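You operate a simulated robot arm through the tools that you are given. There is no shell and no other tool. Be economical: measure what you need, move in short steps, check, and stop when the job is done.

Carry out the task below with a simulated two-armed robot. There is one attempt and no reset: what you move stays moved.

JOB
Put the bar clamp on the drying bench top. Then fetch the glue brush and stand it on top of the beech mallet. Then lift the wax lid open. Keep to this order. Set down upright: glue brush.

Only the result counts: the job must be done as asked and must still hold three seconds after the hand-in. Knocking over, shifting, dropping, spilling or breaking anything else fails it. A push-on lid holds only when it is set on centred and level and pressed home; a screw cap is set on level and turned clockwise until tight.

ROBOT AND FRAMES
Two 7-joint arms with two-finger parallel grippers on one trunk, on a base that drives. Base frame: it is fixed to the floor where the robot stands at the start and does not move with it; the origin is under the middle of the robot, x ahead of it, y to its left, z up. Units: m, rad, N and s.
The left shoulder is at the start at [0.06, 0.143, 0.926], the right one opposite. With the tool pointing down near the work surface each hand reaches from about 0.3 to 0.72 m from the robot's upright axis, wherever it stands, measured 20 degrees to its own side. Places, roughly: drying bench top [-2.3, 2.9, 0.9]; wax lid [-1.5, 2.9, 0.9]. Payload 1.57 kg a hand.
The tool frame of a hand sits at the grasp point between the pads (the TCP): z along the fingers, y along the line on which they close. The tips reach 0.03 m beyond it. The gripper opens to 0.11 m. The fingers are 0.024 m wide and 0.012 m thick; the gripper's body (0.048 by 0.112 m) begins 0.078 m behind the TCP.
Orientation is that of the tool frame in the base frame, as [roll, pitch, yaw] about the fixed x, y, z axes, in that order (R = Rz(yaw) Ry(pitch) Rx(roll)). With the fingers straight down and closing along the base's y, the tool's x points along the base's -x, its y along +y and its z along -z.

CONTROLS
- The arms move only by the tool send_rows. It takes "left_motion", "right_motion" or both (then of equal length, played together; a hand with none holds still); each is a list that holds one entry, the list of rows, each a list of 7 numbers: the shift along the tool's x, y, z in mm, then the turn, a rotation vector about the tool's x, y, z in rad, then the opening, from 0 (shut) to 1 (fully open). In form: [[[tx, ty, tz, rx, ry, rz, hand], ...]]. A call has 1 to 20 rows; each row is the pose to reach, as a shift and turn from the pose commanded when the call began, along the tool's axes at that moment. Each row takes 0.2 s and may step no farther than 0.05 m and 0.15 rad from the row before; otherwise, or with a gripper value out of range, the whole call is refused. A pose out of reach is approached as far as the arm can. The call stops where the force on the tool passes 40 N (or 10 N more than at its start, if that is more) or the arm is blocked; 0.2 s more then pass. The fingers move at their own pace (about 0.045 m/s each) and stop on an object; they squeeze with about 28 N. The grip force told is the motor's: it shows also when the fingers shut on nothing. Time passes only in rows, and 0.2 s behind the last, so rows that repeat a pose let the fingers close. It gives the time, the measured TCP pose, the force on the tool (base axes), the opening and the grip force at its end, in the units of the frame above (readings bear some noise), with the torque about the TCP (base axes, N m) and any sound that the robot's microphone picked up.
- Cameras (640 x 400 px; columns grow to the right, rows downward): "scene" is now at [0.0518, -0.0074, 1.5328]; the picture's right is [0.09, -1.00, 0.00], its down [-0.77, -0.07, -0.63] and it looks along [0.63, 0.05, -0.78] (base axes); focal length 288 px, centre (320, 200). "left" rides on the left gripper at [0.07, -0.016, -0.141] in its tool frame; the picture's right is [0.23, 0.97, 0.00], its down [-0.86, 0.20, -0.48] and it looks along [-0.47, 0.11, 0.88] (tool axes); focal length 222 px, centre (320, 200). "right" rides on the right gripper at [0.07, 0.016, -0.141] in its tool frame; the picture's right is [-0.23, 0.97, 0.00], its down [-0.86, -0.20, -0.48] and it looks along [-0.47, -0.11, 0.88] (tool axes); focal length 222 px, centre (320, 200). There is no depth. A picture from a camera that has moved, and an enlarged one, comes with that camera's place and axes in the base frame and with its lens. The place of the scene camera against the robot may be out by one fixed shift of up to 0.018 m in any direction.
- grab_frame(camera): a new picture of that camera. The clock stands still meanwhile.
- raise_lower(by): slides the trunk up (or, below 0, down) by that many m; the arms and the scene camera ride with it, the base frame stays. It gives what a move gives, with no picture.
- drive_base(legs): drives the robot by 1 to 6 legs, each [ahead, left, turn to the left] in m, m and rad, along the robot's own axes; the way and the turn of a leg run together, so that a leg with both is an arc; at most 1.5 m and 3.142 rad a leg. The arms and the cameras ride along, it lands a little off, and it stops where it bumps. It gives what a move gives.
- aim_head(pan, tilt): turns the head with the scene camera to pan (to the left, within 1.501 rad either way) and tilt (down, from -0.506 to 1.204), counted from straight ahead of the robot. It gives what a move gives.
- inspect(camera, box): a new picture of the part [left, top, right, bottom] of that camera's present view, enlarged. The clock stands still meanwhile.
- close_job(): hands the job in; it is judged then, once.

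Work in short steps. Places have to be worked out from the pictures, the camera data and where the tool is seen: move nearer, look again, correct. Check each grasp and each placing, and mend what went wrong. You have 165 turns and 130 pictures in all, those below and enlarged ones among them. Open the grippers and draw the arms clear of the work before you hand the job in, unless the task says otherwise; then end with one line.

The tools are called as name(argument=value, ...) on one line, values as JSON. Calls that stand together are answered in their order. send_rows: Moves the arms, as the interface text tells. Its arguments: {"type":"object","properties":{"left_motion":{"type":"array","items":{"type":"array","items":{"type":"array","items":{"type":"number"}}}},"right_motion":{"type":"array","items":{"type":"array","items":{"type":"array","items":{"type":"number"}}}}},"required":[]} The other tools are called the same way: raise_lower (by) slides the trunk up or down; drive_base (legs) drives the base; aim_head (pan, tilt) turns the head that bears the scene camera; grab_frame (camera) takes a picture; inspect (camera, box) takes an enlarged picture of a part of a camera's view; close_job () hands the job in.

At the start:

```text
clock: 0.0
left_eef_pos: [0.4705, 0.3717, 1.0004]
left_orientation: [3.141, 0.001, 3.139]
left_contact_force: [-0.3, -0.7, -0.2]
left_ft_torque: [-0.02, 0.0, 0.0]
left_gripper_width: 0.1099
left_finger_force: 0.2
right_eef_pos: [0.4544, -0.0789, 1.0001]
right_orientation: [-3.141, -0.001, -3.139]
right_contact_force: [0.3, -0.8, 0.4]
right_ft_torque: [0.02, 0.0, 0.0]
right_gripper_width: 0.1103
right_finger_force: 0.1
trunk travel left (down, up): [-0.525, 0.065]
robot x, y, heading: [-0.0005, 0.0023, -0.002]
head pan, tilt: [0.087, 0.89]
```

scene: 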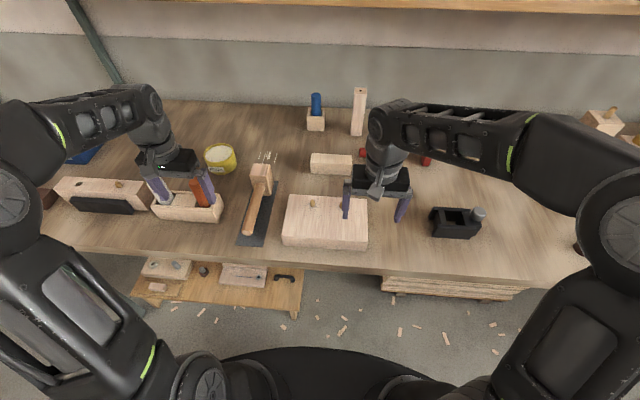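
right: 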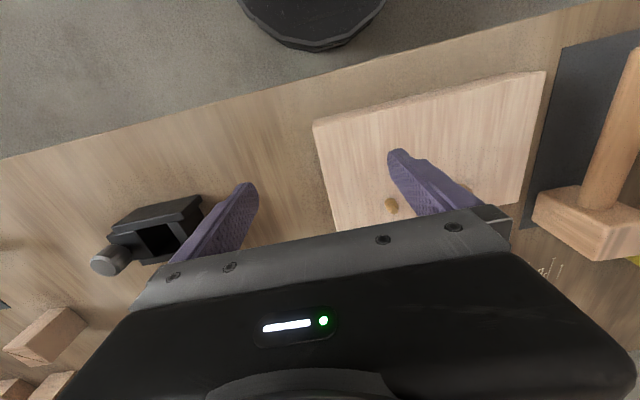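
left: 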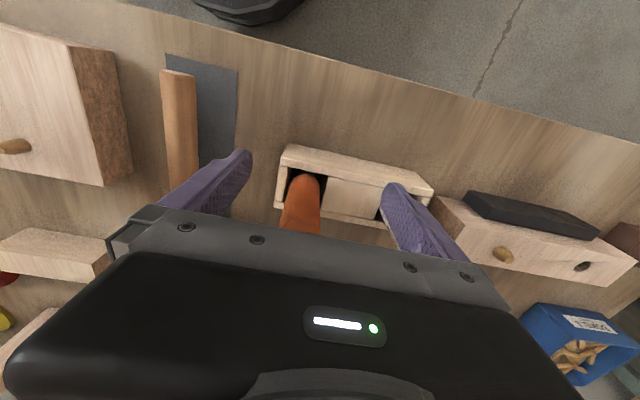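

I'll look closer at the bench first, to identify the bar clamp, glue brush and mallet.

inspect(camera="scene", box=[40, 80, 340, 270])

inspect(camera="scene", box=[280, 80, 640, 310])

```text
2.11 times, centred on (190, 175) of scene
camera zoom: at [0.0518, -0.0074, 1.5328], right [0.09, -1.0, 0.0], down [-0.77, -0.07, -0.63], along [0.63, 0.05, -0.78], focal length 605 px, centre (594, 253)
```

zoom: 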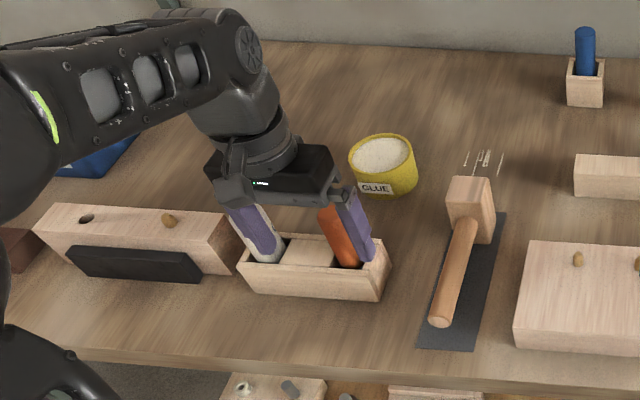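

```text
1.74 times, centred on (460, 195) of scene
camera zoom: at [0.0518, -0.0074, 1.5328], right [0.09, -1.0, 0.0], down [-0.77, -0.07, -0.63], along [0.63, 0.05, -0.78], focal length 500 px, centre (76, 209)
```

zoom: 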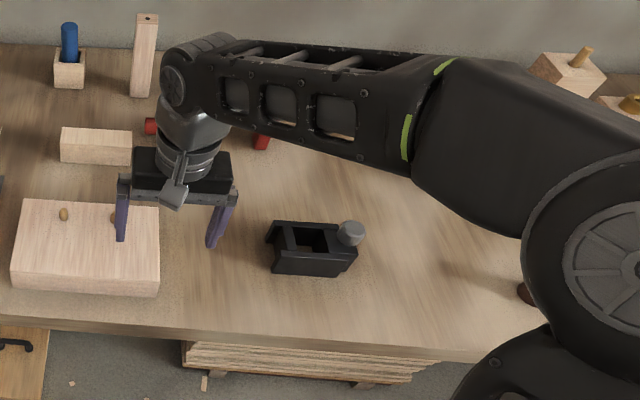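

The black device at right could be a vise-like thing, and red parts are hidden behind the right hand. I move the right hand aside and up for a clear view.

send_rows(right_motion=[[[20, -40, 0, 0, 0, 0, 1], [40, -80, -10, 0, 0, 0, 1], [60, -120, -30, 0, 0, 0, 1], [80, -160, -50, 0, 0, 0, 1], [90, -200, -70, 0, 0, 0, 1], [100, -230, -90, 0, 0, 0, 1]]], left_motion=[[[0, 0, -40, 0, 0, 0, 1], [0, 20, -80, 0, 0, 0, 1], [10, 40, -110, 0, 0, 0, 1], [30, 70, -130, 0, 0, 0, 1], [50, 90, -140, 0, 0, 0, 1], [60, 120, -150, 0, 0, 0, 1]]])

grab_frame(camera="scene")

grab_frame(camera="right")

grab_frame(camera="left")

```text
clock: 1.4
left_eef_pos: [0.4235, 0.469, 1.0998]
left_orientation: [3.137, -0.001, 3.139]
left_contact_force: [1.0, -0.3, -0.1]
left_ft_torque: [0.01, 0.0, 0.01]
left_gripper_width: 0.1099
left_finger_force: 0.1
left hand out of reach, approached as far as the arm can: row 3, 4, 5, 6
right_eef_pos: [0.3545, -0.312, 1.0885]
right_orientation: [3.14, 0.0, -3.141]
right_contact_force: [-1.1, -0.6, -0.4]
right_ft_torque: [0.07, -0.01, -0.01]
right_gripper_width: 0.1102
right_finger_force: 0.1
trunk travel left (down, up): [-0.525, 0.065]
robot x, y, heading: [-0.0026, -0.0015, 0.001]
head pan, tilt: [0.087, 0.89]
```

```text
124 pictures are left
camera scene: at [0.051, -0.0092, 1.5329], right [0.09, -1.0, 0.0], down [-0.77, -0.07, -0.63], along [0.63, 0.06, -0.78], focal length 288 px, centre (320, 200)
```

scene: 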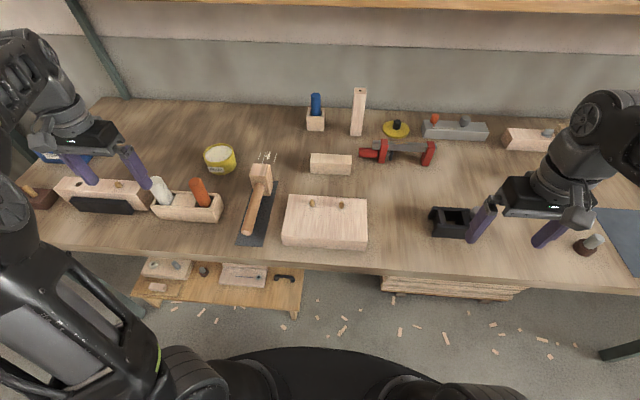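

```text
123 pictures are left
camera right: at [0.2851, -0.2959, 1.2303], right [0.23, 0.97, 0.0], down [0.85, -0.2, 0.48], along [0.47, -0.11, -0.88], focal length 222 px, centre (320, 200)
```

right: 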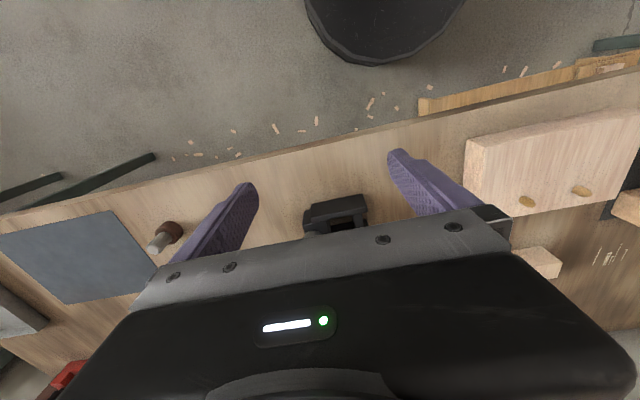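

```text
122 pictures are left
camera left: at [0.354, 0.4515, 1.24], right [-0.22, 0.97, 0.0], down [0.86, 0.19, 0.48], along [0.47, 0.11, -0.88], focal length 222 px, centre (320, 200)
```

left: 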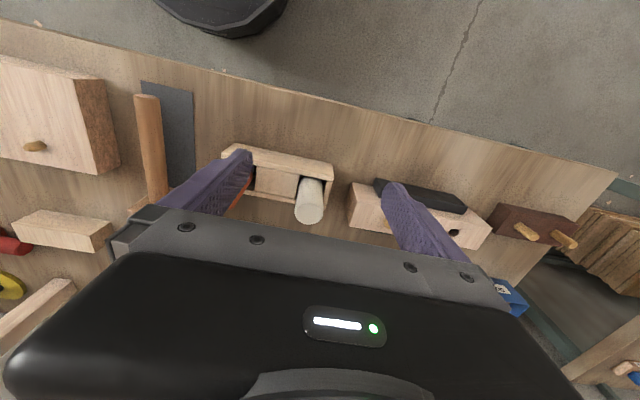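

The red object behind looks like the bar clamp; at right a small brown thing with gray stem could be the brush. Zooming on both.

inspect(camera="scene", box=[340, 80, 500, 180])

inspect(camera="scene", box=[540, 200, 640, 265])

inspect(camera="scene", box=[120, 130, 300, 250])

```text
4.00 times, centred on (420, 130) of scene
camera zoom: at [0.051, -0.0092, 1.5329], right [0.09, -1.0, 0.0], down [-0.77, -0.07, -0.63], along [0.63, 0.06, -0.78], focal length 1150 px, centre (-80, 480)
```

zoom: 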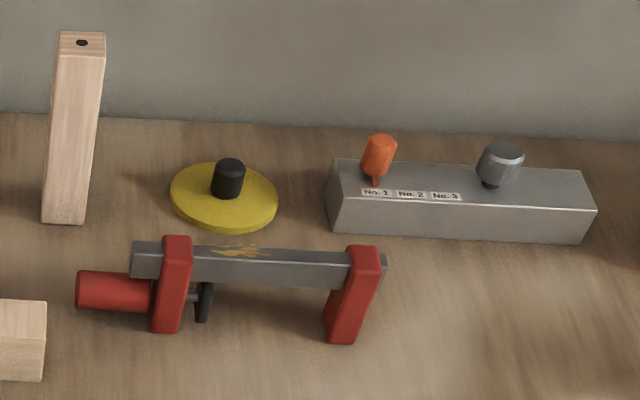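

```text
6.15 times, centred on (590, 232) of scene
camera zoom: at [0.051, -0.0092, 1.5329], right [0.09, -1.0, 0.0], down [-0.77, -0.07, -0.63], along [0.63, 0.06, -0.78], focal length 1770 px, centre (-1342, 0)
```

zoom: 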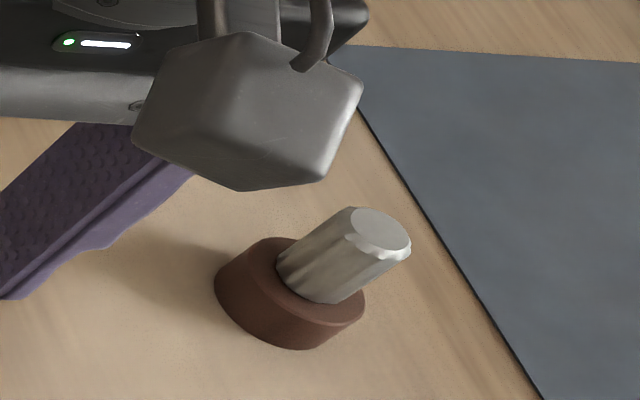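

```text
3.33 times, centred on (210, 190) of scene
camera zoom: at [0.051, -0.0092, 1.5329], right [0.09, -1.0, 0.0], down [-0.77, -0.07, -0.63], along [0.63, 0.06, -0.78], focal length 958 px, centre (687, 233)
```

zoom: 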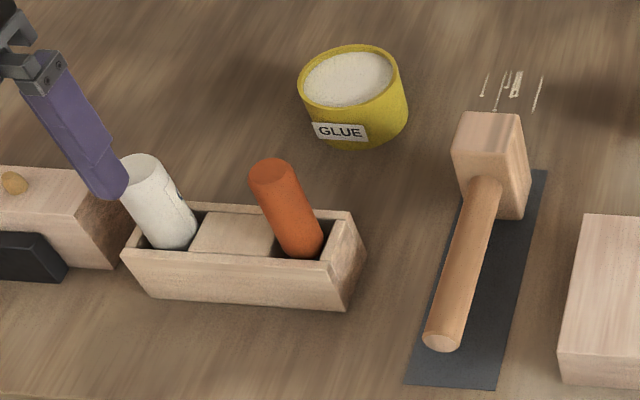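

The red one is clearly the bar clamp. I still need to find the glue brush: check the blue item in the stand and other spots.

inspect(camera="scene", box=[290, 80, 380, 140])

inspect(camera="scene", box=[120, 250, 320, 330])

aim_head(pan=0.0, tilt=0.1)

grab_frame(camera="scene")

aim_head(pan=1.5, tilt=0.4)

grab_frame(camera="scene")

aim_head(pan=-1.5, tilt=0.4)

grab_frame(camera="scene")

```text
6.67 times, centred on (335, 110) of scene
camera zoom: at [0.051, -0.0092, 1.5329], right [0.09, -1.0, 0.0], down [-0.77, -0.07, -0.63], along [0.63, 0.06, -0.78], focal length 1917 px, centre (220, 800)
```

zoom: 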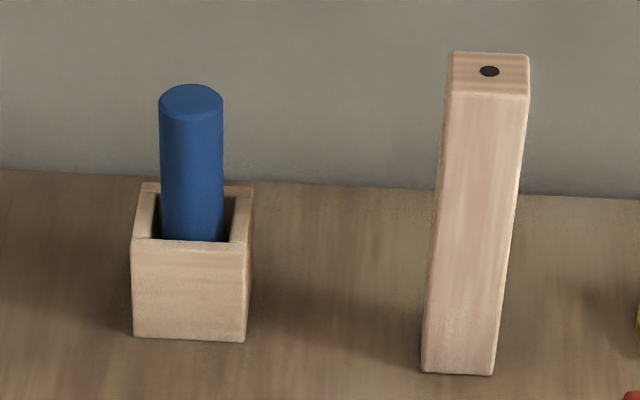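

```text
3.20 times, centred on (220, 290) of scene
camera zoom: at [0.051, -0.0092, 1.5329], right [0.09, -1.0, 0.0], down [-0.77, -0.07, -0.63], along [0.63, 0.06, -0.78], focal length 920 px, centre (640, -88)
```

zoom: 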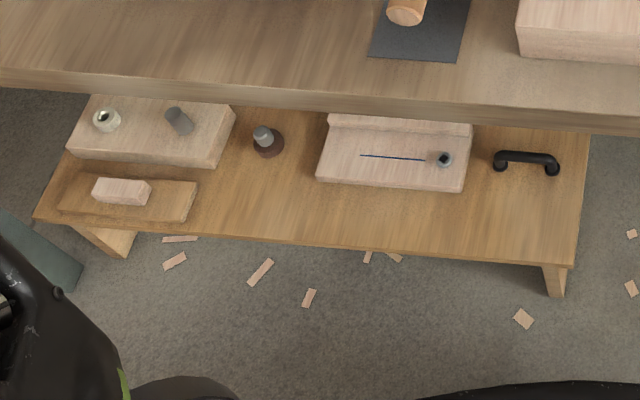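

```text
clock: 2.5
left_eef_pos: [0.4247, 0.4692, 1.098]
left_orientation: [3.139, -0.004, 3.139]
left_contact_force: [0.6, 0.3, -0.6]
left_ft_torque: [0.01, 0.0, -0.01]
left_gripper_width: 0.11
left_finger_force: 0.0
right_eef_pos: [0.3554, -0.3112, 1.0886]
right_orientation: [-3.14, 0.001, 3.141]
right_contact_force: [-0.6, 0.0, 0.0]
right_ft_torque: [-0.03, 0.02, 0.0]
right_gripper_width: 0.1101
right_finger_force: 0.0
trunk travel left (down, up): [-0.525, 0.065]
robot x, y, heading: [-0.0018, 0.0007, 0.001]
head pan, tilt: [0.0, 0.099]
```

```text
116 pictures are left
camera scene: at [0.0679, -0.0139, 1.6029], right [0.0, -1.0, 0.0], down [-0.1, 0.0, -0.99], along [0.99, 0.0, -0.1], focal length 288 px, centre (320, 200)
```

scene: 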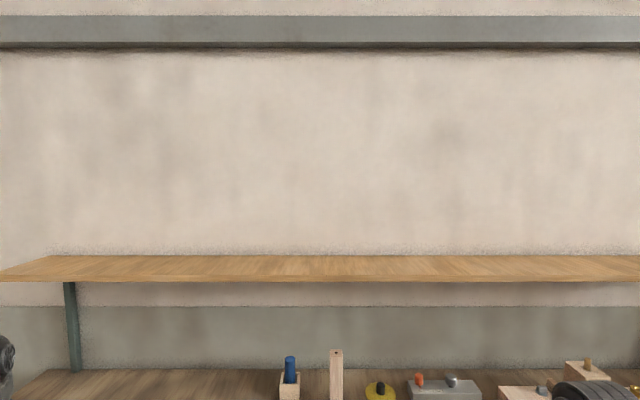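

```text
clock: 4.1
left_eef_pos: [0.4243, 0.47, 1.0983]
left_orientation: [3.14, -0.004, 3.14]
left_contact_force: [-0.2, -0.2, -0.1]
left_ft_torque: [0.01, -0.03, 0.03]
left_gripper_width: 0.1099
left_finger_force: 0.0
right_eef_pos: [0.3553, -0.3093, 1.0888]
right_orientation: [3.142, 0.0, 3.141]
right_contact_force: [0.2, -0.2, 0.1]
right_ft_torque: [0.01, -0.02, -0.01]
right_gripper_width: 0.1102
right_finger_force: 0.1
trunk travel left (down, up): [-0.525, 0.065]
robot x, y, heading: [-0.0014, 0.0026, 0.003]
head pan, tilt: [1.499, 0.4]
```

```text
115 pictures are left
camera scene: at [-0.0174, 0.0784, 1.575], right [1.0, -0.07, 0.0], down [-0.03, -0.39, -0.92], along [0.07, 0.92, -0.39], focal length 288 px, centre (320, 200)
```

scene: 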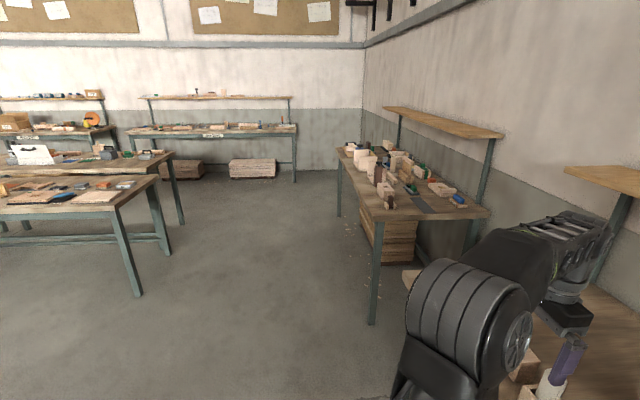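

```text
clock: 6.7
left_eef_pos: [0.4232, 0.4716, 1.0983]
left_orientation: [3.14, -0.004, 3.14]
left_contact_force: [-0.7, 0.0, 0.2]
left_ft_torque: [-0.04, 0.01, -0.01]
left_gripper_width: 0.11
left_finger_force: 0.1
right_eef_pos: [0.3545, -0.3108, 1.0888]
right_orientation: [3.141, -0.001, -3.141]
right_contact_force: [-0.9, 0.1, -0.5]
right_ft_torque: [0.04, 0.0, 0.01]
right_gripper_width: 0.1101
right_finger_force: 0.1
trunk travel left (down, up): [-0.525, 0.065]
robot x, y, heading: [0.0034, 0.0024, -0.0]
head pan, tilt: [-1.499, 0.4]
```

```text
114 pictures are left
camera scene: at [-0.0174, -0.1064, 1.575], right [-1.0, -0.07, 0.0], down [-0.03, 0.39, -0.92], along [0.07, -0.92, -0.39], focal length 288 px, centre (320, 200)
```

scene: 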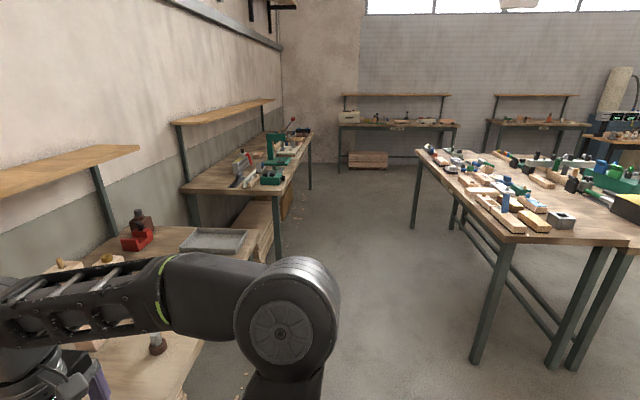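

The workshop is big. The drying bench should appear near column 55, row 156 in the left-looking view. I'll look there enlarged.

aim_head(pan=1.5, tilt=0.4)

inspect(camera="scene", box=[0, 80, 200, 220])

inspect(camera="scene", box=[320, 130, 480, 230])

```text
clock: 9.3
left_eef_pos: [0.4238, 0.471, 1.0988]
left_orientation: [3.14, -0.003, 3.138]
left_contact_force: [0.1, 0.6, -0.3]
left_ft_torque: [-0.02, -0.01, -0.01]
left_gripper_width: 0.1099
left_finger_force: 0.1
right_eef_pos: [0.3554, -0.3104, 1.0896]
right_orientation: [3.14, 0.001, 3.141]
right_contact_force: [0.1, 0.2, 0.3]
right_ft_torque: [0.0, 0.0, 0.02]
right_gripper_width: 0.11
right_finger_force: 0.0
trunk travel left (down, up): [-0.525, 0.065]
robot x, y, heading: [0.0008, 0.0006, 0.001]
head pan, tilt: [1.499, 0.4]
```

```text
2.86 times, centred on (100, 150) of scene
camera zoom: at [-0.0174, 0.0784, 1.575], right [1.0, -0.07, 0.0], down [-0.03, -0.39, -0.92], along [0.07, 0.92, -0.39], focal length 822 px, centre (949, 343)
```

zoom: 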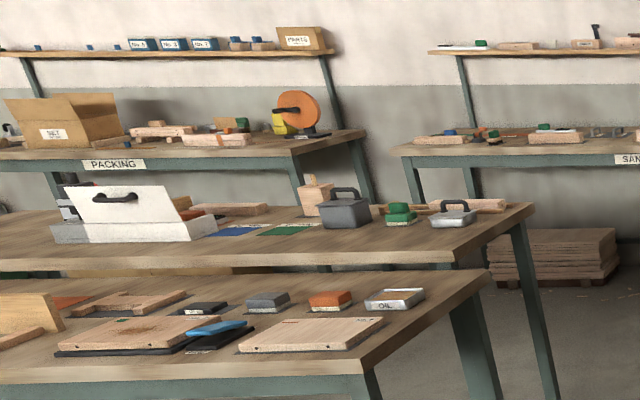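

```text
4.00 times, centred on (400, 180) of scene
camera zoom: at [-0.0174, 0.0784, 1.575], right [1.0, -0.07, 0.0], down [-0.03, -0.39, -0.92], along [0.07, 0.92, -0.39], focal length 1150 px, centre (0, 280)
```

zoom: 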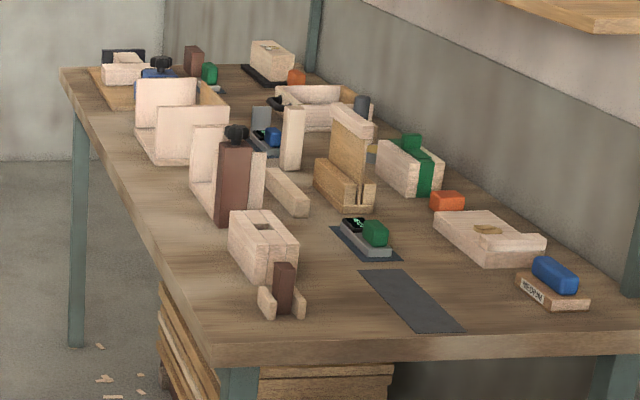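

Now I look straight down to check the clearance ahead of the base (low table and lumber under the bench).

aim_head(pan=0.0, tilt=1.2)

grab_frame(camera="scene")

inspect(camera="scene", box=[120, 120, 340, 260])

```text
clock: 10.9
left_eef_pos: [0.4241, 0.4712, 1.0983]
left_orientation: [3.14, -0.004, 3.141]
left_contact_force: [0.5, 0.3, -0.5]
left_ft_torque: [0.02, 0.0, -0.02]
left_gripper_width: 0.1101
left_finger_force: 0.0
right_eef_pos: [0.3552, -0.3107, 1.0882]
right_orientation: [3.141, 0.001, 3.141]
right_contact_force: [0.4, 0.4, 0.2]
right_ft_torque: [0.01, -0.01, 0.01]
right_gripper_width: 0.11
right_finger_force: 0.1
trunk travel left (down, up): [-0.525, 0.065]
robot x, y, heading: [-0.0025, 0.0002, -0.002]
head pan, tilt: [0.0, 1.201]
```

```text
111 pictures are left
camera scene: at [0.0318, -0.0139, 1.5122], right [0.0, -1.0, 0.0], down [-0.93, 0.0, -0.36], along [0.36, 0.0, -0.93], focal length 288 px, centre (320, 200)
```

scene: 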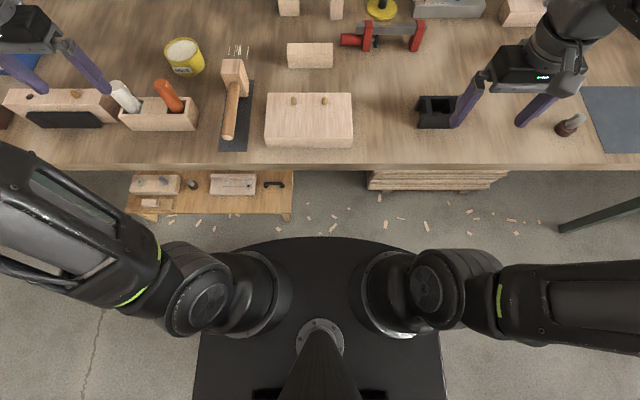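

```text
2.86 times, centred on (230, 190) of scene
camera zoom: at [0.0318, -0.0139, 1.5122], right [0.0, -1.0, 0.0], down [-0.93, 0.0, -0.36], along [0.36, 0.0, -0.93], focal length 822 px, centre (577, 229)
```

zoom: 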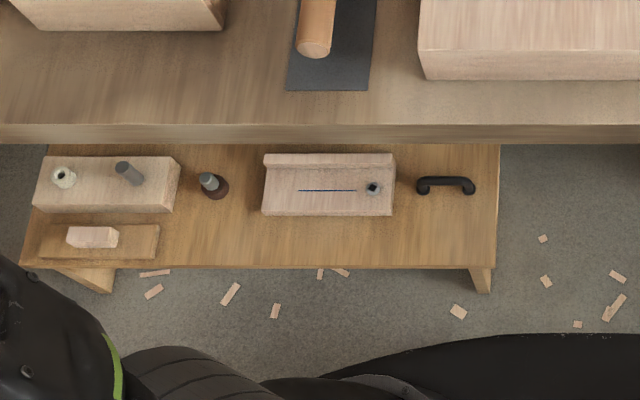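

The low table's right edge is at y≈+0.12 and lumber is set back. I shift right and then creep ahead to reach the clamp at about (0.83, -0.23).

drive_base(legs=[[0, -0.18, 0], [0.1, 0, 0]])

grab_frame(camera="scene")

grab_frame(camera="right")

```text
clock: 13.2
left_eef_pos: [0.5256, 0.2936, 1.0968]
left_orientation: [3.139, -0.003, 3.14]
left_contact_force: [0.9, -0.3, -0.2]
left_ft_torque: [0.01, 0.02, -0.03]
left_gripper_width: 0.11
left_finger_force: 0.0
right_eef_pos: [0.4574, -0.4884, 1.0876]
right_orientation: [3.141, -0.002, -3.141]
right_contact_force: [0.1, 0.4, -0.2]
right_ft_torque: [-0.03, 0.06, -0.02]
right_gripper_width: 0.11
right_finger_force: 0.0
trunk travel left (down, up): [-0.525, 0.065]
robot x, y, heading: [0.1001, -0.1774, 0.002]
head pan, tilt: [0.0, 1.201]
```

```text
109 pictures are left
camera scene: at [0.1334, -0.1911, 1.5121], right [0.0, -1.0, 0.0], down [-0.93, 0.0, -0.36], along [0.36, 0.0, -0.93], focal length 288 px, centre (320, 200)
```

scene: 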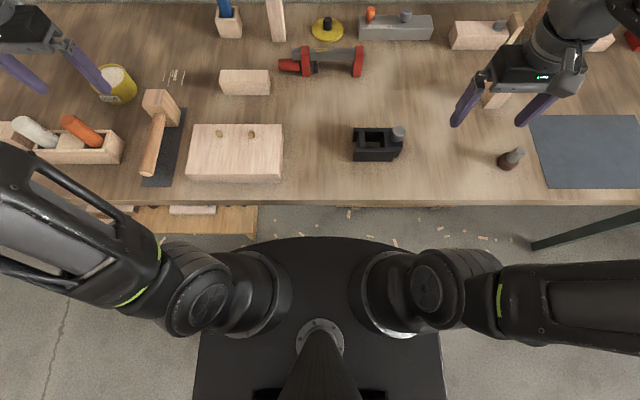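

```text
108 pictures are left
camera right: at [0.3872, -0.4711, 1.23], right [0.23, 0.97, 0.0], down [0.86, -0.2, 0.48], along [0.46, -0.11, -0.88], focal length 222 px, centre (320, 200)
```

right: 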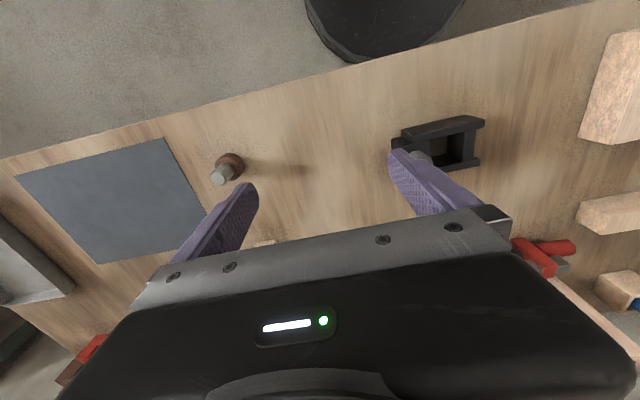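

I'm clear of the low table. Zooming in on the clamp and on brush candidates from this nearer view.

inspect(camera="scene", box=[200, 0, 440, 100])

inspect(camera="scene", box=[440, 0, 640, 180])

```text
2.67 times, centred on (320, 50) of scene
camera zoom: at [0.1334, -0.1911, 1.5121], right [0.0, -1.0, 0.0], down [-0.93, 0.0, -0.36], along [0.36, 0.0, -0.93], focal length 767 px, centre (320, 600)
```

zoom: 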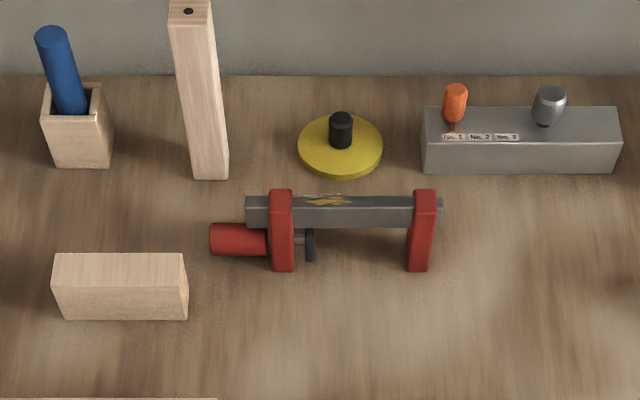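

```text
2.22 times, centred on (540, 90) of scene
camera zoom: at [0.1334, -0.1911, 1.5121], right [0.0, -1.0, 0.0], down [-0.93, 0.0, -0.36], along [0.36, 0.0, -0.93], focal length 639 px, centre (-169, 444)
```

zoom: 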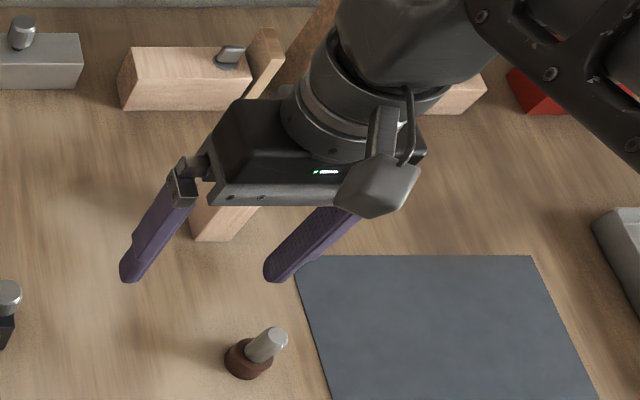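

The clamp lies flat: bar (≈12 mm × 30 mm on edge) at x≈0.84, y from -0.11 to -0.33, jaws pointing at me. I edge closer for reach.

drive_base(legs=[[0, -0.04, 0], [0.06, 0, 0]])

send_rows(right_motion=[[[-40, 20, 0, 0, 0, 0.15, 0.6], [-80, 45, 0, 0, 0, 0.3, 0.6], [-120, 70, 0, 0, 0, 0.45, 0.6], [-150, 100, 0, 0, 0, 0.6, 0.6], [-180, 130, 0, 0, 0, 0.75, 0.6], [-210, 160, 0, 0, 0, 0.9, 0.6], [-230, 190, 0, 0, 0, 1.05, 0.6], [-250, 220, 0, 0, 0, 1.2, 0.6], [-270, 250, 0, 0, 0, 1.35, 0.6], [-270, 270, 0, 0, 0, 1.5, 0.6], [-270, 270, 0, 0, 0, 1.57, 0.6]]])

grab_frame(camera="right")

grab_frame(camera="scene")

```text
clock: 14.6
left_eef_pos: [0.5857, 0.254, 1.0971]
left_orientation: [3.139, -0.006, 3.139]
left_contact_force: [0.6, 0.7, -0.9]
left_ft_torque: [0.01, 0.01, 0.02]
left_gripper_width: 0.1101
left_finger_force: 0.2
right_eef_pos: [0.5179, -0.5278, 1.0882]
right_orientation: [3.141, -0.001, 3.139]
right_contact_force: [0.6, 0.1, 0.4]
right_ft_torque: [0.03, 0.05, 0.01]
right_gripper_width: 0.1098
right_finger_force: 0.0
trunk travel left (down, up): [-0.525, 0.065]
robot x, y, heading: [0.1609, -0.2163, 0.001]
head pan, tilt: [0.0, 1.201]
```

```text
clock: 17.0
left_eef_pos: [0.5839, 0.2485, 1.1003]
left_orientation: [3.137, -0.004, 3.137]
left_contact_force: [0.4, 0.0, 0.5]
left_ft_torque: [0.08, -0.03, 0.03]
left_gripper_width: 0.11
left_finger_force: 0.1
right_eef_pos: [0.6958, -0.3329, 1.1265]
right_orientation: [3.056, -0.061, 1.734]
right_contact_force: [0.1, -1.5, 0.1]
right_ft_torque: [0.15, 0.03, -0.01]
right_gripper_width: 0.0662
right_finger_force: 0.0
right hand out of reach, approached as far as the arm can: row 6, 7, 8, 9, 10, 11
trunk travel left (down, up): [-0.525, 0.065]
robot x, y, heading: [0.1568, -0.2168, -0.001]
head pan, tilt: [0.0, 1.201]
```

```text
105 pictures are left
camera right: at [0.6896, -0.2713, 1.273], right [0.99, -0.07, 0.07], down [-0.09, -0.91, 0.41], along [0.03, -0.41, -0.91], focal length 222 px, centre (320, 200)
```

right: 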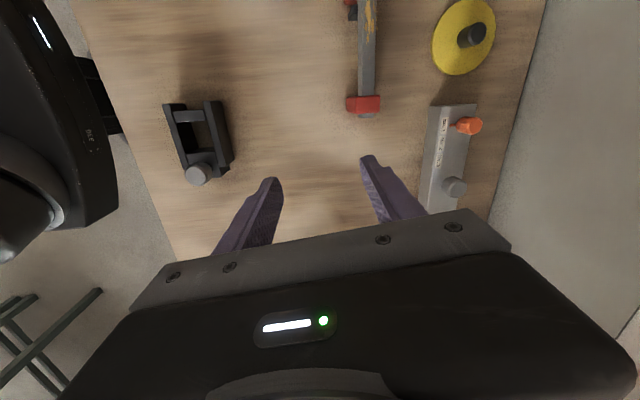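

```text
104 pictures are left
camera scene: at [0.1924, -0.2368, 1.5121], right [0.0, -1.0, 0.0], down [-0.93, 0.0, -0.36], along [0.36, 0.0, -0.93], focal length 288 px, centre (320, 200)
```

scene: 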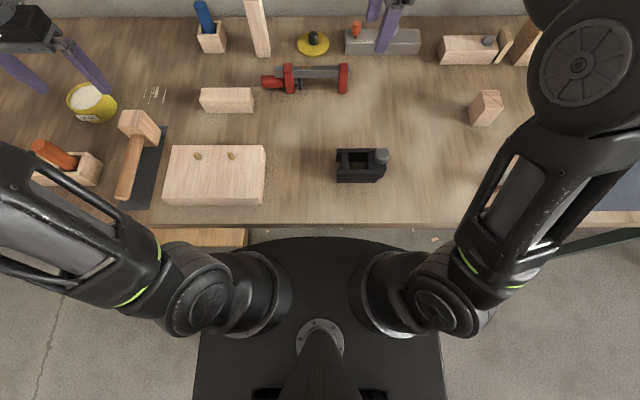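

The hand stopped short of reach at that height; raising the trunk and going lower improves reach. I'll raise and see where the hand settles.

raise_lower(by=0.06)

send_rows(right_motion=[[[0, 0, 30, 0, 0, 0, 0.6], [0, 0, 70, 0, 0, 0, 0.6]]])

```text
clock: 18.0
left_eef_pos: [0.5834, 0.2532, 1.1572]
left_orientation: [3.14, -0.004, 3.139]
left_contact_force: [1.0, 0.0, 0.9]
left_ft_torque: [-0.02, -0.01, -0.02]
left_gripper_width: 0.1101
left_finger_force: 0.1
right_eef_pos: [0.6949, -0.3255, 1.1859]
right_orientation: [3.057, -0.059, 1.74]
right_contact_force: [0.3, -0.8, 0.5]
right_ft_torque: [-0.03, 0.03, 0.0]
right_gripper_width: 0.0659
right_finger_force: 0.1
trunk travel left (down, up): [-0.585, 0.005]
robot x, y, heading: [0.1632, -0.2173, -0.001]
head pan, tilt: [0.0, 1.201]
```

```text
clock: 18.6
left_eef_pos: [0.5839, 0.2533, 1.1581]
left_orientation: [3.141, -0.004, 3.14]
left_contact_force: [-1.1, 0.2, 0.5]
left_ft_torque: [0.0, 0.02, 0.01]
left_gripper_width: 0.1102
left_finger_force: 0.0
right_eef_pos: [0.6996, -0.3204, 1.1166]
right_orientation: [3.055, -0.061, 1.738]
right_contact_force: [-0.1, -0.3, 0.0]
right_ft_torque: [0.0, -0.02, 0.01]
right_gripper_width: 0.0662
right_finger_force: 0.1
trunk travel left (down, up): [-0.585, 0.005]
robot x, y, heading: [0.1616, -0.218, 0.002]
head pan, tilt: [0.0, 1.201]
```

The commanded pose follows the actual, and lower reach works. I now move to about (0.84, -0.24, 0.99) with the tool levelled.

send_rows(right_motion=[[[0, 0, 45, 0.01, -0.01, 0.03, 0.6], [0, 0, 90, 0.03, -0.03, 0.06, 0.6], [12, 35, 142, 0.05, -0.05, 0.1, 0.6], [24, 70, 142, 0.076, -0.076, 0.14, 0.6], [36, 105, 142, 0.076, -0.076, 0.166, 0.6], [48, 140, 142, 0.076, -0.076, 0.166, 0.6]]])

grab_frame(camera="right")

grab_frame(camera="scene")

```text
refused: row 3 steps farther than a row can; nothing moved
```

```text
103 pictures are left
camera right: at [0.6944, -0.2586, 1.2626], right [1.0, -0.07, 0.07], down [-0.09, -0.91, 0.41], along [0.04, -0.41, -0.91], focal length 222 px, centre (320, 200)
```

right: 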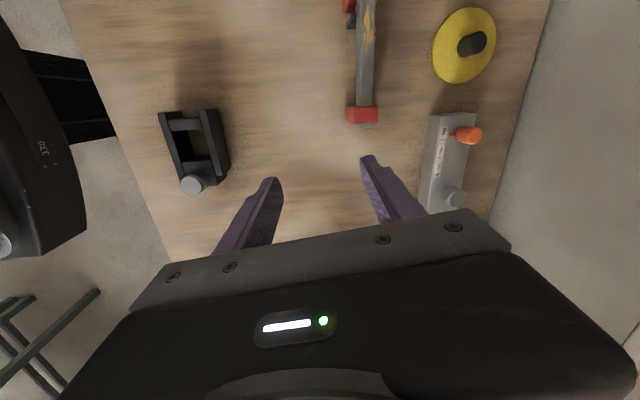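

```text
102 pictures are left
camera scene: at [0.1926, -0.2313, 1.5722], right [0.0, -1.0, 0.0], down [-0.93, 0.0, -0.36], along [0.36, 0.0, -0.93], focal length 288 px, centre (320, 200)
```

scene: 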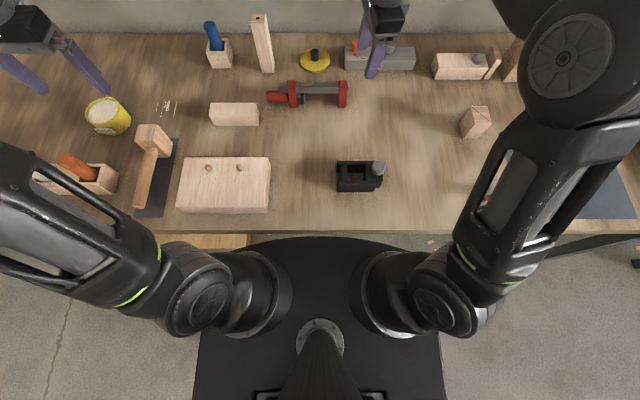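

The wrist view shows the bar at x≈0.79, so the clamp actually stands on its jaws with the bar on top (z≈0.93), about 30 mm wide. I hover over its middle at z≈1.03 with levelled tool.

send_rows(right_motion=[[[15, 19, 20, 0.02, -0.02, 0.03, 0.8], [30, 39, 40, 0.04, -0.04, 0.07, 0.8], [44, 58, 60, 0.06, -0.06, 0.11, 0.8], [59, 77, 80, 0.076, -0.076, 0.15, 0.8], [74, 97, 100, 0.076, -0.076, 0.166, 0.8], [74, 97, 100, 0.076, -0.076, 0.166, 0.8]]])

grab_frame(camera="right")

inspect(camera="scene", box=[200, 0, 440, 150])

```text
clock: 20.0
left_eef_pos: [0.5838, 0.2536, 1.1581]
left_orientation: [3.139, -0.004, 3.139]
left_contact_force: [-0.2, -0.9, -0.3]
left_ft_torque: [0.02, 0.01, 0.01]
left_gripper_width: 0.11
left_finger_force: 0.0
right_eef_pos: [0.79, -0.2247, 1.03]
right_orientation: [3.136, 0.008, 1.569]
right_contact_force: [0.5, -0.1, 0.0]
right_ft_torque: [0.02, -0.04, 0.01]
right_gripper_width: 0.0881
right_finger_force: 0.1
trunk travel left (down, up): [-0.585, 0.005]
robot x, y, heading: [0.1591, -0.2199, 0.0]
head pan, tilt: [0.0, 1.201]
```

```text
101 pictures are left
camera right: at [0.8058, -0.1531, 1.1716], right [0.97, -0.23, 0.01], down [-0.2, -0.85, 0.49], along [-0.11, -0.47, -0.87], focal length 222 px, centre (320, 200)
```

right: 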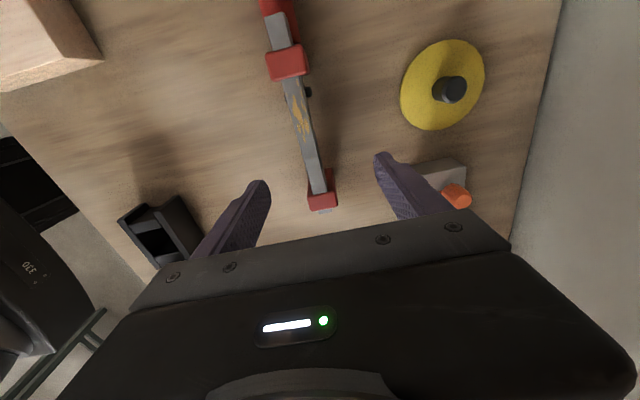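

```text
2.67 times, centred on (320, 75) of scene
camera zoom: at [0.1914, -0.2316, 1.5722], right [0.0, -1.0, 0.0], down [-0.93, 0.0, -0.36], along [0.36, 0.0, -0.93], focal length 767 px, centre (320, 533)
```

zoom: 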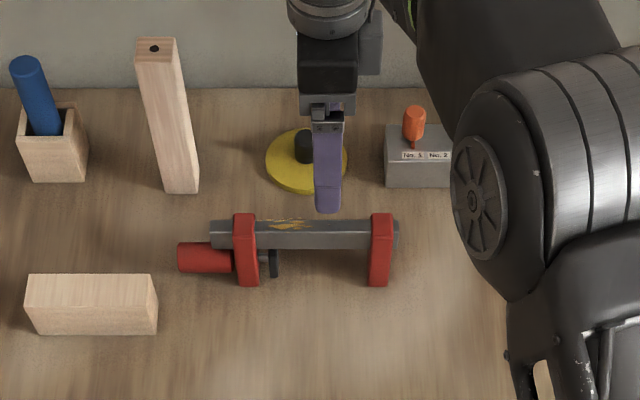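

The wrist view puts the bar centre at x≈0.778 and mid-y≈-0.21. I descend to TCP z≈0.925 around it.

send_rows(right_motion=[[[13, -13, 25, 0, 0, 0, 0.8], [13, -13, 60, 0, 0, 0, 0.8], [13, -13, 90, 0, 0, 0, 0.8], [13, -13, 105, 0, 0, 0, 0.8], [13, -13, 105, 0, 0, 0, 0.8]]])

grab_frame(camera="right")

inspect(camera="scene", box=[240, 30, 400, 130])

```text
clock: 21.2
left_eef_pos: [0.5842, 0.2539, 1.1591]
left_orientation: [3.14, -0.003, 3.14]
left_contact_force: [-0.2, 0.6, -0.5]
left_ft_torque: [-0.02, 0.03, -0.01]
left_gripper_width: 0.11
left_finger_force: 0.1
right_eef_pos: [0.7783, -0.2142, 0.9242]
right_orientation: [3.136, 0.009, 1.57]
right_contact_force: [0.4, 0.6, 0.0]
right_ft_torque: [0.01, -0.04, 0.01]
right_gripper_width: 0.0877
right_finger_force: 0.1
trunk travel left (down, up): [-0.585, 0.005]
robot x, y, heading: [0.1605, -0.2206, 0.0]
head pan, tilt: [0.0, 1.201]
```

```text
99 pictures are left
camera right: at [0.794, -0.143, 1.0646], right [0.97, -0.23, 0.01], down [-0.2, -0.85, 0.49], along [-0.1, -0.47, -0.87], focal length 222 px, centre (320, 200)
```

right: 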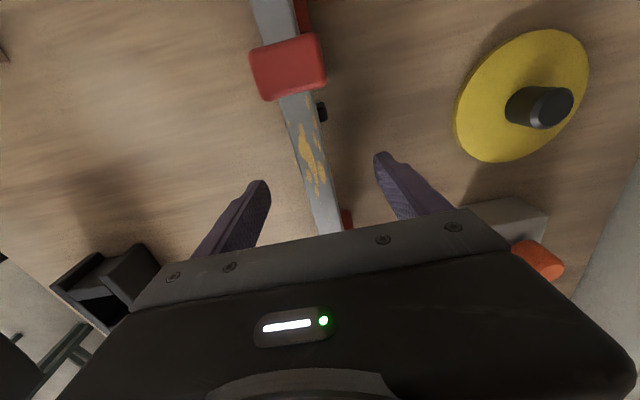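

```text
4.00 times, centred on (320, 80) of scene
camera zoom: at [0.1919, -0.2312, 1.5722], right [0.0, -1.0, 0.0], down [-0.93, 0.0, -0.36], along [0.36, 0.0, -0.93], focal length 1150 px, centre (320, 680)
```

zoom: 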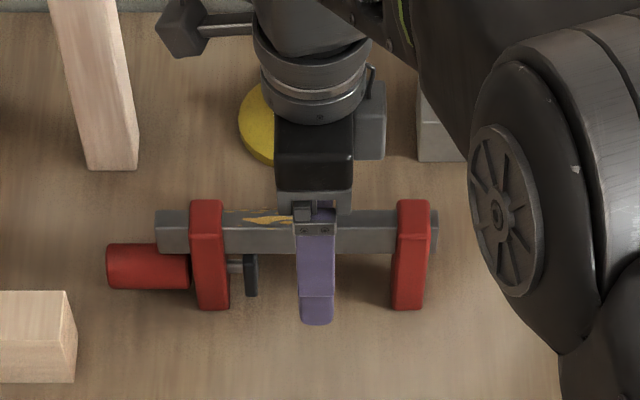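

The fingers straddle the bar between the jaws. Closing now and lifting slightly.

send_rows(right_motion=[[[0, 0, 0, 0, 0, 0, 0], [0, 0, 0, 0, 0, 0, 0], [0, 0, 0, 0, 0, 0, 0], [0, 0, 0, 0, 0, 0, 0], [0, 0, 0, 0, 0, 0, 0], [0, 0, -20, 0, 0, 0, 0], [0, 0, -50, 0, 0, 0, 0], [0, 0, -90, 0, 0, 0, 0]]])

grab_frame(camera="scene")

```text
clock: 23.0
left_eef_pos: [0.5837, 0.2543, 1.1586]
left_orientation: [3.139, -0.003, 3.141]
left_contact_force: [-0.8, 0.1, -0.1]
left_ft_torque: [0.02, 0.01, -0.06]
left_gripper_width: 0.1101
left_finger_force: 0.1
right_eef_pos: [0.7758, -0.2132, 1.015]
right_orientation: [3.139, 0.012, 1.571]
right_contact_force: [-0.4, 0.5, -4.5]
right_ft_torque: [-0.1, -0.02, -0.03]
right_gripper_width: 0.0177
right_finger_force: 27.5
trunk travel left (down, up): [-0.585, 0.005]
robot x, y, heading: [0.1605, -0.2163, 0.004]
head pan, tilt: [0.0, 1.201]
```

```text
97 pictures are left
camera scene: at [0.1917, -0.2313, 1.5721], right [0.0, -1.0, 0.0], down [-0.93, 0.0, -0.36], along [0.36, 0.0, -0.93], focal length 288 px, centre (320, 200)
```

scene: 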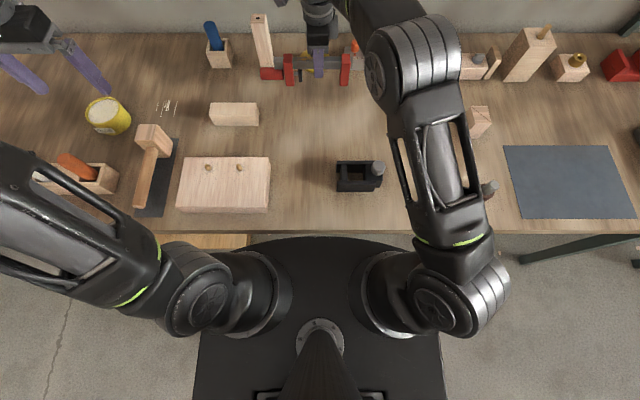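

Clamp held (4.5 N weight). I raise and pull it back toward me before driving.

send_rows(right_motion=[[[0, 0, -40, 0, 0, 0, 0], [0, -30, -70, 0, 0, 0, 0], [0, -70, -90, 0, 0, 0, 0], [0, -110, -100, 0, 0, 0, 0], [0, -150, -110, 0, 0, 0, 0], [-10, -190, -120, 0, 0, 0, 0], [-20, -230, -120, 0, 0, 0, 0], [-30, -270, -120, 0, 0, 0, 0]]], left_motion=[[[40, 0, 0, 0, 0, 0, 1], [80, 0, 0, 0, 0, 0, 1], [120, 0, 0, 0, 0, 0, 1], [150, 0, 0, 0, 0, 0, 1], [150, 0, 0, 0, 0, 0, 1], [150, 0, 0, 0, 0, 0, 1], [150, 0, 0, 0, 0, 0, 1], [150, 0, 0, 0, 0, 0, 1]]])

grab_frame(camera="scene")

inspect(camera="scene", box=[440, 20, 640, 220])

```text
clock: 24.8
left_eef_pos: [0.4314, 0.2504, 1.1582]
left_orientation: [3.139, -0.001, 3.141]
left_contact_force: [-0.6, -0.1, 0.1]
left_ft_torque: [-0.01, -0.03, -0.01]
left_gripper_width: 0.1101
left_finger_force: 0.0
right_eef_pos: [0.504, -0.2429, 1.1353]
right_orientation: [3.135, 0.009, 1.572]
right_contact_force: [-0.5, 0.8, -5.0]
right_ft_torque: [-0.06, -0.05, -0.03]
right_gripper_width: 0.018
right_finger_force: 27.9
trunk travel left (down, up): [-0.585, 0.005]
robot x, y, heading: [0.1634, -0.2195, 0.004]
head pan, tilt: [0.0, 1.201]
```

```text
96 pictures are left
camera scene: at [0.1909, -0.2324, 1.5722], right [0.0, -1.0, 0.0], down [-0.93, 0.0, -0.36], along [0.36, 0.0, -0.93], focal length 288 px, centre (320, 200)
```

scene: 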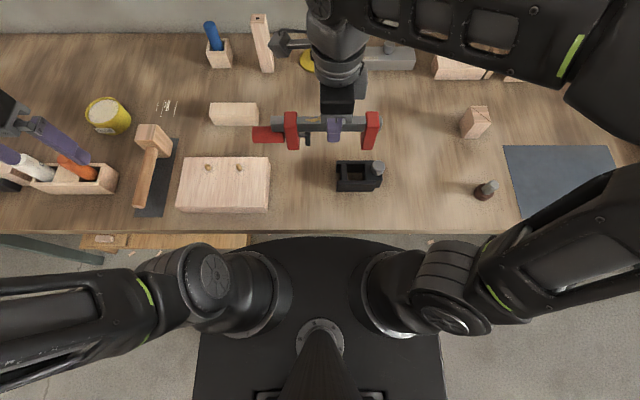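

```text
2.00 times, centred on (540, 120) of scene
camera zoom: at [0.1909, -0.2324, 1.5722], right [0.0, -1.0, 0.0], down [-0.93, 0.0, -0.36], along [0.36, 0.0, -0.93], focal length 575 px, centre (-120, 360)
```

zoom: 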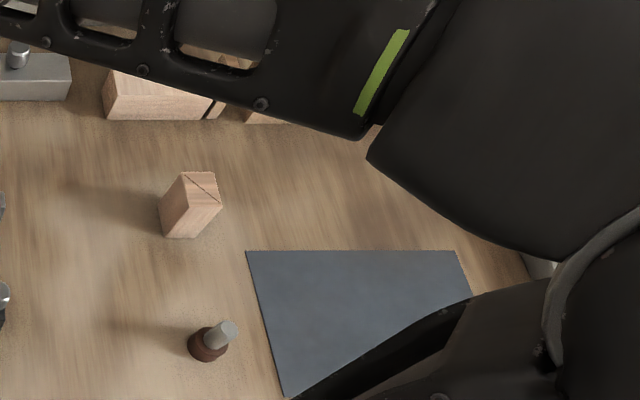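

I'll back off, turn left, and look ahead at the room.

drive_base(legs=[[-0.75, 0, 0], [0, 0, 1.571]])

aim_head(pan=0.3, tilt=0.3)

grab_frame(camera="scene")

```text
clock: 32.8
left_eef_pos: [-1.0605, 0.0571, 1.1567]
left_orientation: [3.14, -0.003, -1.566]
left_contact_force: [0.6, 0.2, 0.1]
left_ft_torque: [-0.01, 0.03, 0.0]
left_gripper_width: 0.1102
left_finger_force: 0.1
right_eef_pos: [-0.5681, 0.1313, 1.1354]
right_orientation: [3.137, 0.008, -3.136]
right_contact_force: [-0.3, 0.4, -4.7]
right_ft_torque: [-0.01, -0.07, -0.01]
right_gripper_width: 0.0179
right_finger_force: 28.3
trunk travel left (down, up): [-0.585, 0.005]
robot x, y, heading: [-0.5914, -0.2117, 1.576]
head pan, tilt: [0.0, 1.201]
```

```text
clock: 34.0
left_eef_pos: [-1.0602, 0.056, 1.1573]
left_orientation: [3.139, -0.003, -1.565]
left_contact_force: [-0.7, 0.1, 0.1]
left_ft_torque: [0.0, -0.02, 0.0]
left_gripper_width: 0.1099
left_finger_force: 0.1
right_eef_pos: [-0.5678, 0.132, 1.1352]
right_orientation: [3.138, 0.011, -3.135]
right_contact_force: [0.1, -0.4, -5.2]
right_ft_torque: [0.04, -0.1, 0.0]
right_gripper_width: 0.0179
right_finger_force: 27.5
trunk travel left (down, up): [-0.585, 0.005]
robot x, y, heading: [-0.5907, -0.2156, 1.574]
head pan, tilt: [0.3, 0.3]
```

```text
94 pictures are left
camera scene: at [-0.6129, -0.1681, 1.6442], right [0.95, 0.3, 0.0], down [0.09, -0.28, -0.95], along [-0.29, 0.91, -0.3], focal length 288 px, centre (320, 200)
```

scene: 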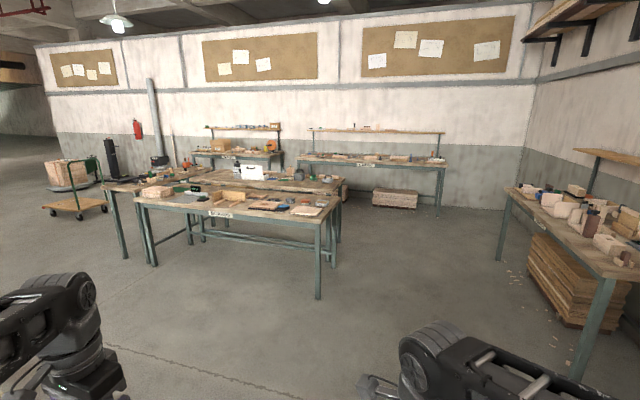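

I check the island tables and their labels.

inspect(camera="scene", box=[90, 130, 350, 270])

inspect(camera="scene", box=[120, 160, 240, 230])

inspect(camera="scene", box=[230, 150, 350, 220])

```text
2.46 times, centred on (220, 200) of scene
camera zoom: at [-0.6129, -0.1681, 1.6442], right [0.95, 0.3, 0.0], down [0.09, -0.28, -0.95], along [-0.29, 0.91, -0.3], focal length 708 px, centre (566, 200)
```

zoom: 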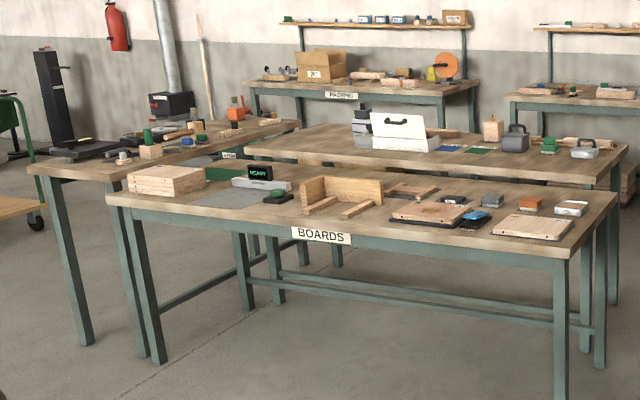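

```text
5.33 times, centred on (180, 195) of scene
camera zoom: at [-0.6129, -0.1681, 1.6442], right [0.95, 0.3, 0.0], down [0.09, -0.28, -0.95], along [-0.29, 0.91, -0.3], focal length 1534 px, centre (1067, 227)
```

zoom: 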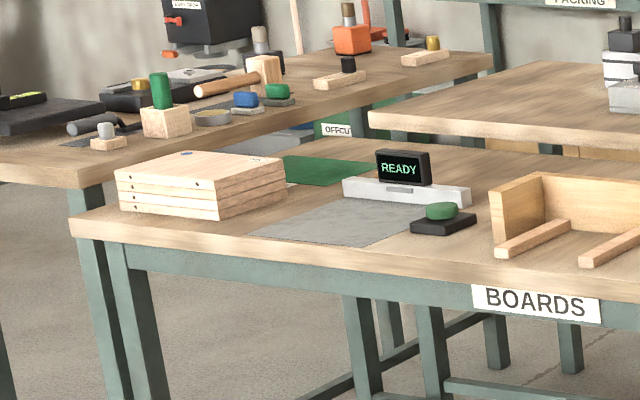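

```text
5.33 times, centred on (290, 185) of scene
camera zoom: at [-0.6129, -0.1681, 1.6442], right [0.95, 0.3, 0.0], down [0.09, -0.28, -0.95], along [-0.29, 0.91, -0.3], focal length 1534 px, centre (480, 280)
```

zoom: 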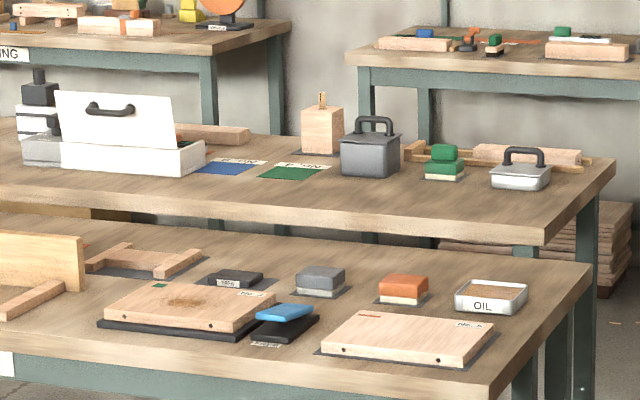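

The island's rear table (x -3.0…-1.33, y 2.5…3.17) is the drying bench; I'll approach it from its far side (y≈3.7, facing -y). Driving round the right end.

drive_base(legs=[[1.5, -0.2, 0], [1.5, 0, 0], [0, 0, 1.571], [0, -0.93, 0]])

aim_head(pan=0.5, tilt=0.35)

grab_frame(camera="scene")

```text
refused: leg 1 is longer than a leg can be; nothing moved
```

```text
clock: 34.7
left_eef_pos: [-1.0609, 0.0573, 1.1569]
left_orientation: [3.138, -0.002, -1.564]
left_contact_force: [-0.2, -0.4, 0.3]
left_ft_torque: [0.0, 0.01, -0.01]
left_gripper_width: 0.1102
left_finger_force: 0.0
right_eef_pos: [-0.5685, 0.1312, 1.135]
right_orientation: [3.137, 0.009, -3.136]
right_contact_force: [-0.3, 0.1, -4.3]
right_ft_torque: [-0.01, -0.11, 0.0]
right_gripper_width: 0.0181
right_finger_force: 27.9
trunk travel left (down, up): [-0.585, 0.005]
robot x, y, heading: [-0.588, -0.2111, 1.579]
head pan, tilt: [0.499, 0.351]
```

```text
90 pictures are left
camera scene: at [-0.6298, -0.1756, 1.6395], right [0.88, 0.48, 0.0], down [0.17, -0.3, -0.94], along [-0.45, 0.82, -0.34], focal length 288 px, centre (320, 200)
```

scene: 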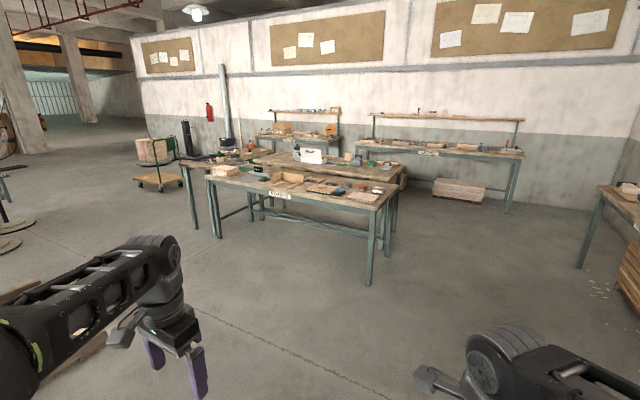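

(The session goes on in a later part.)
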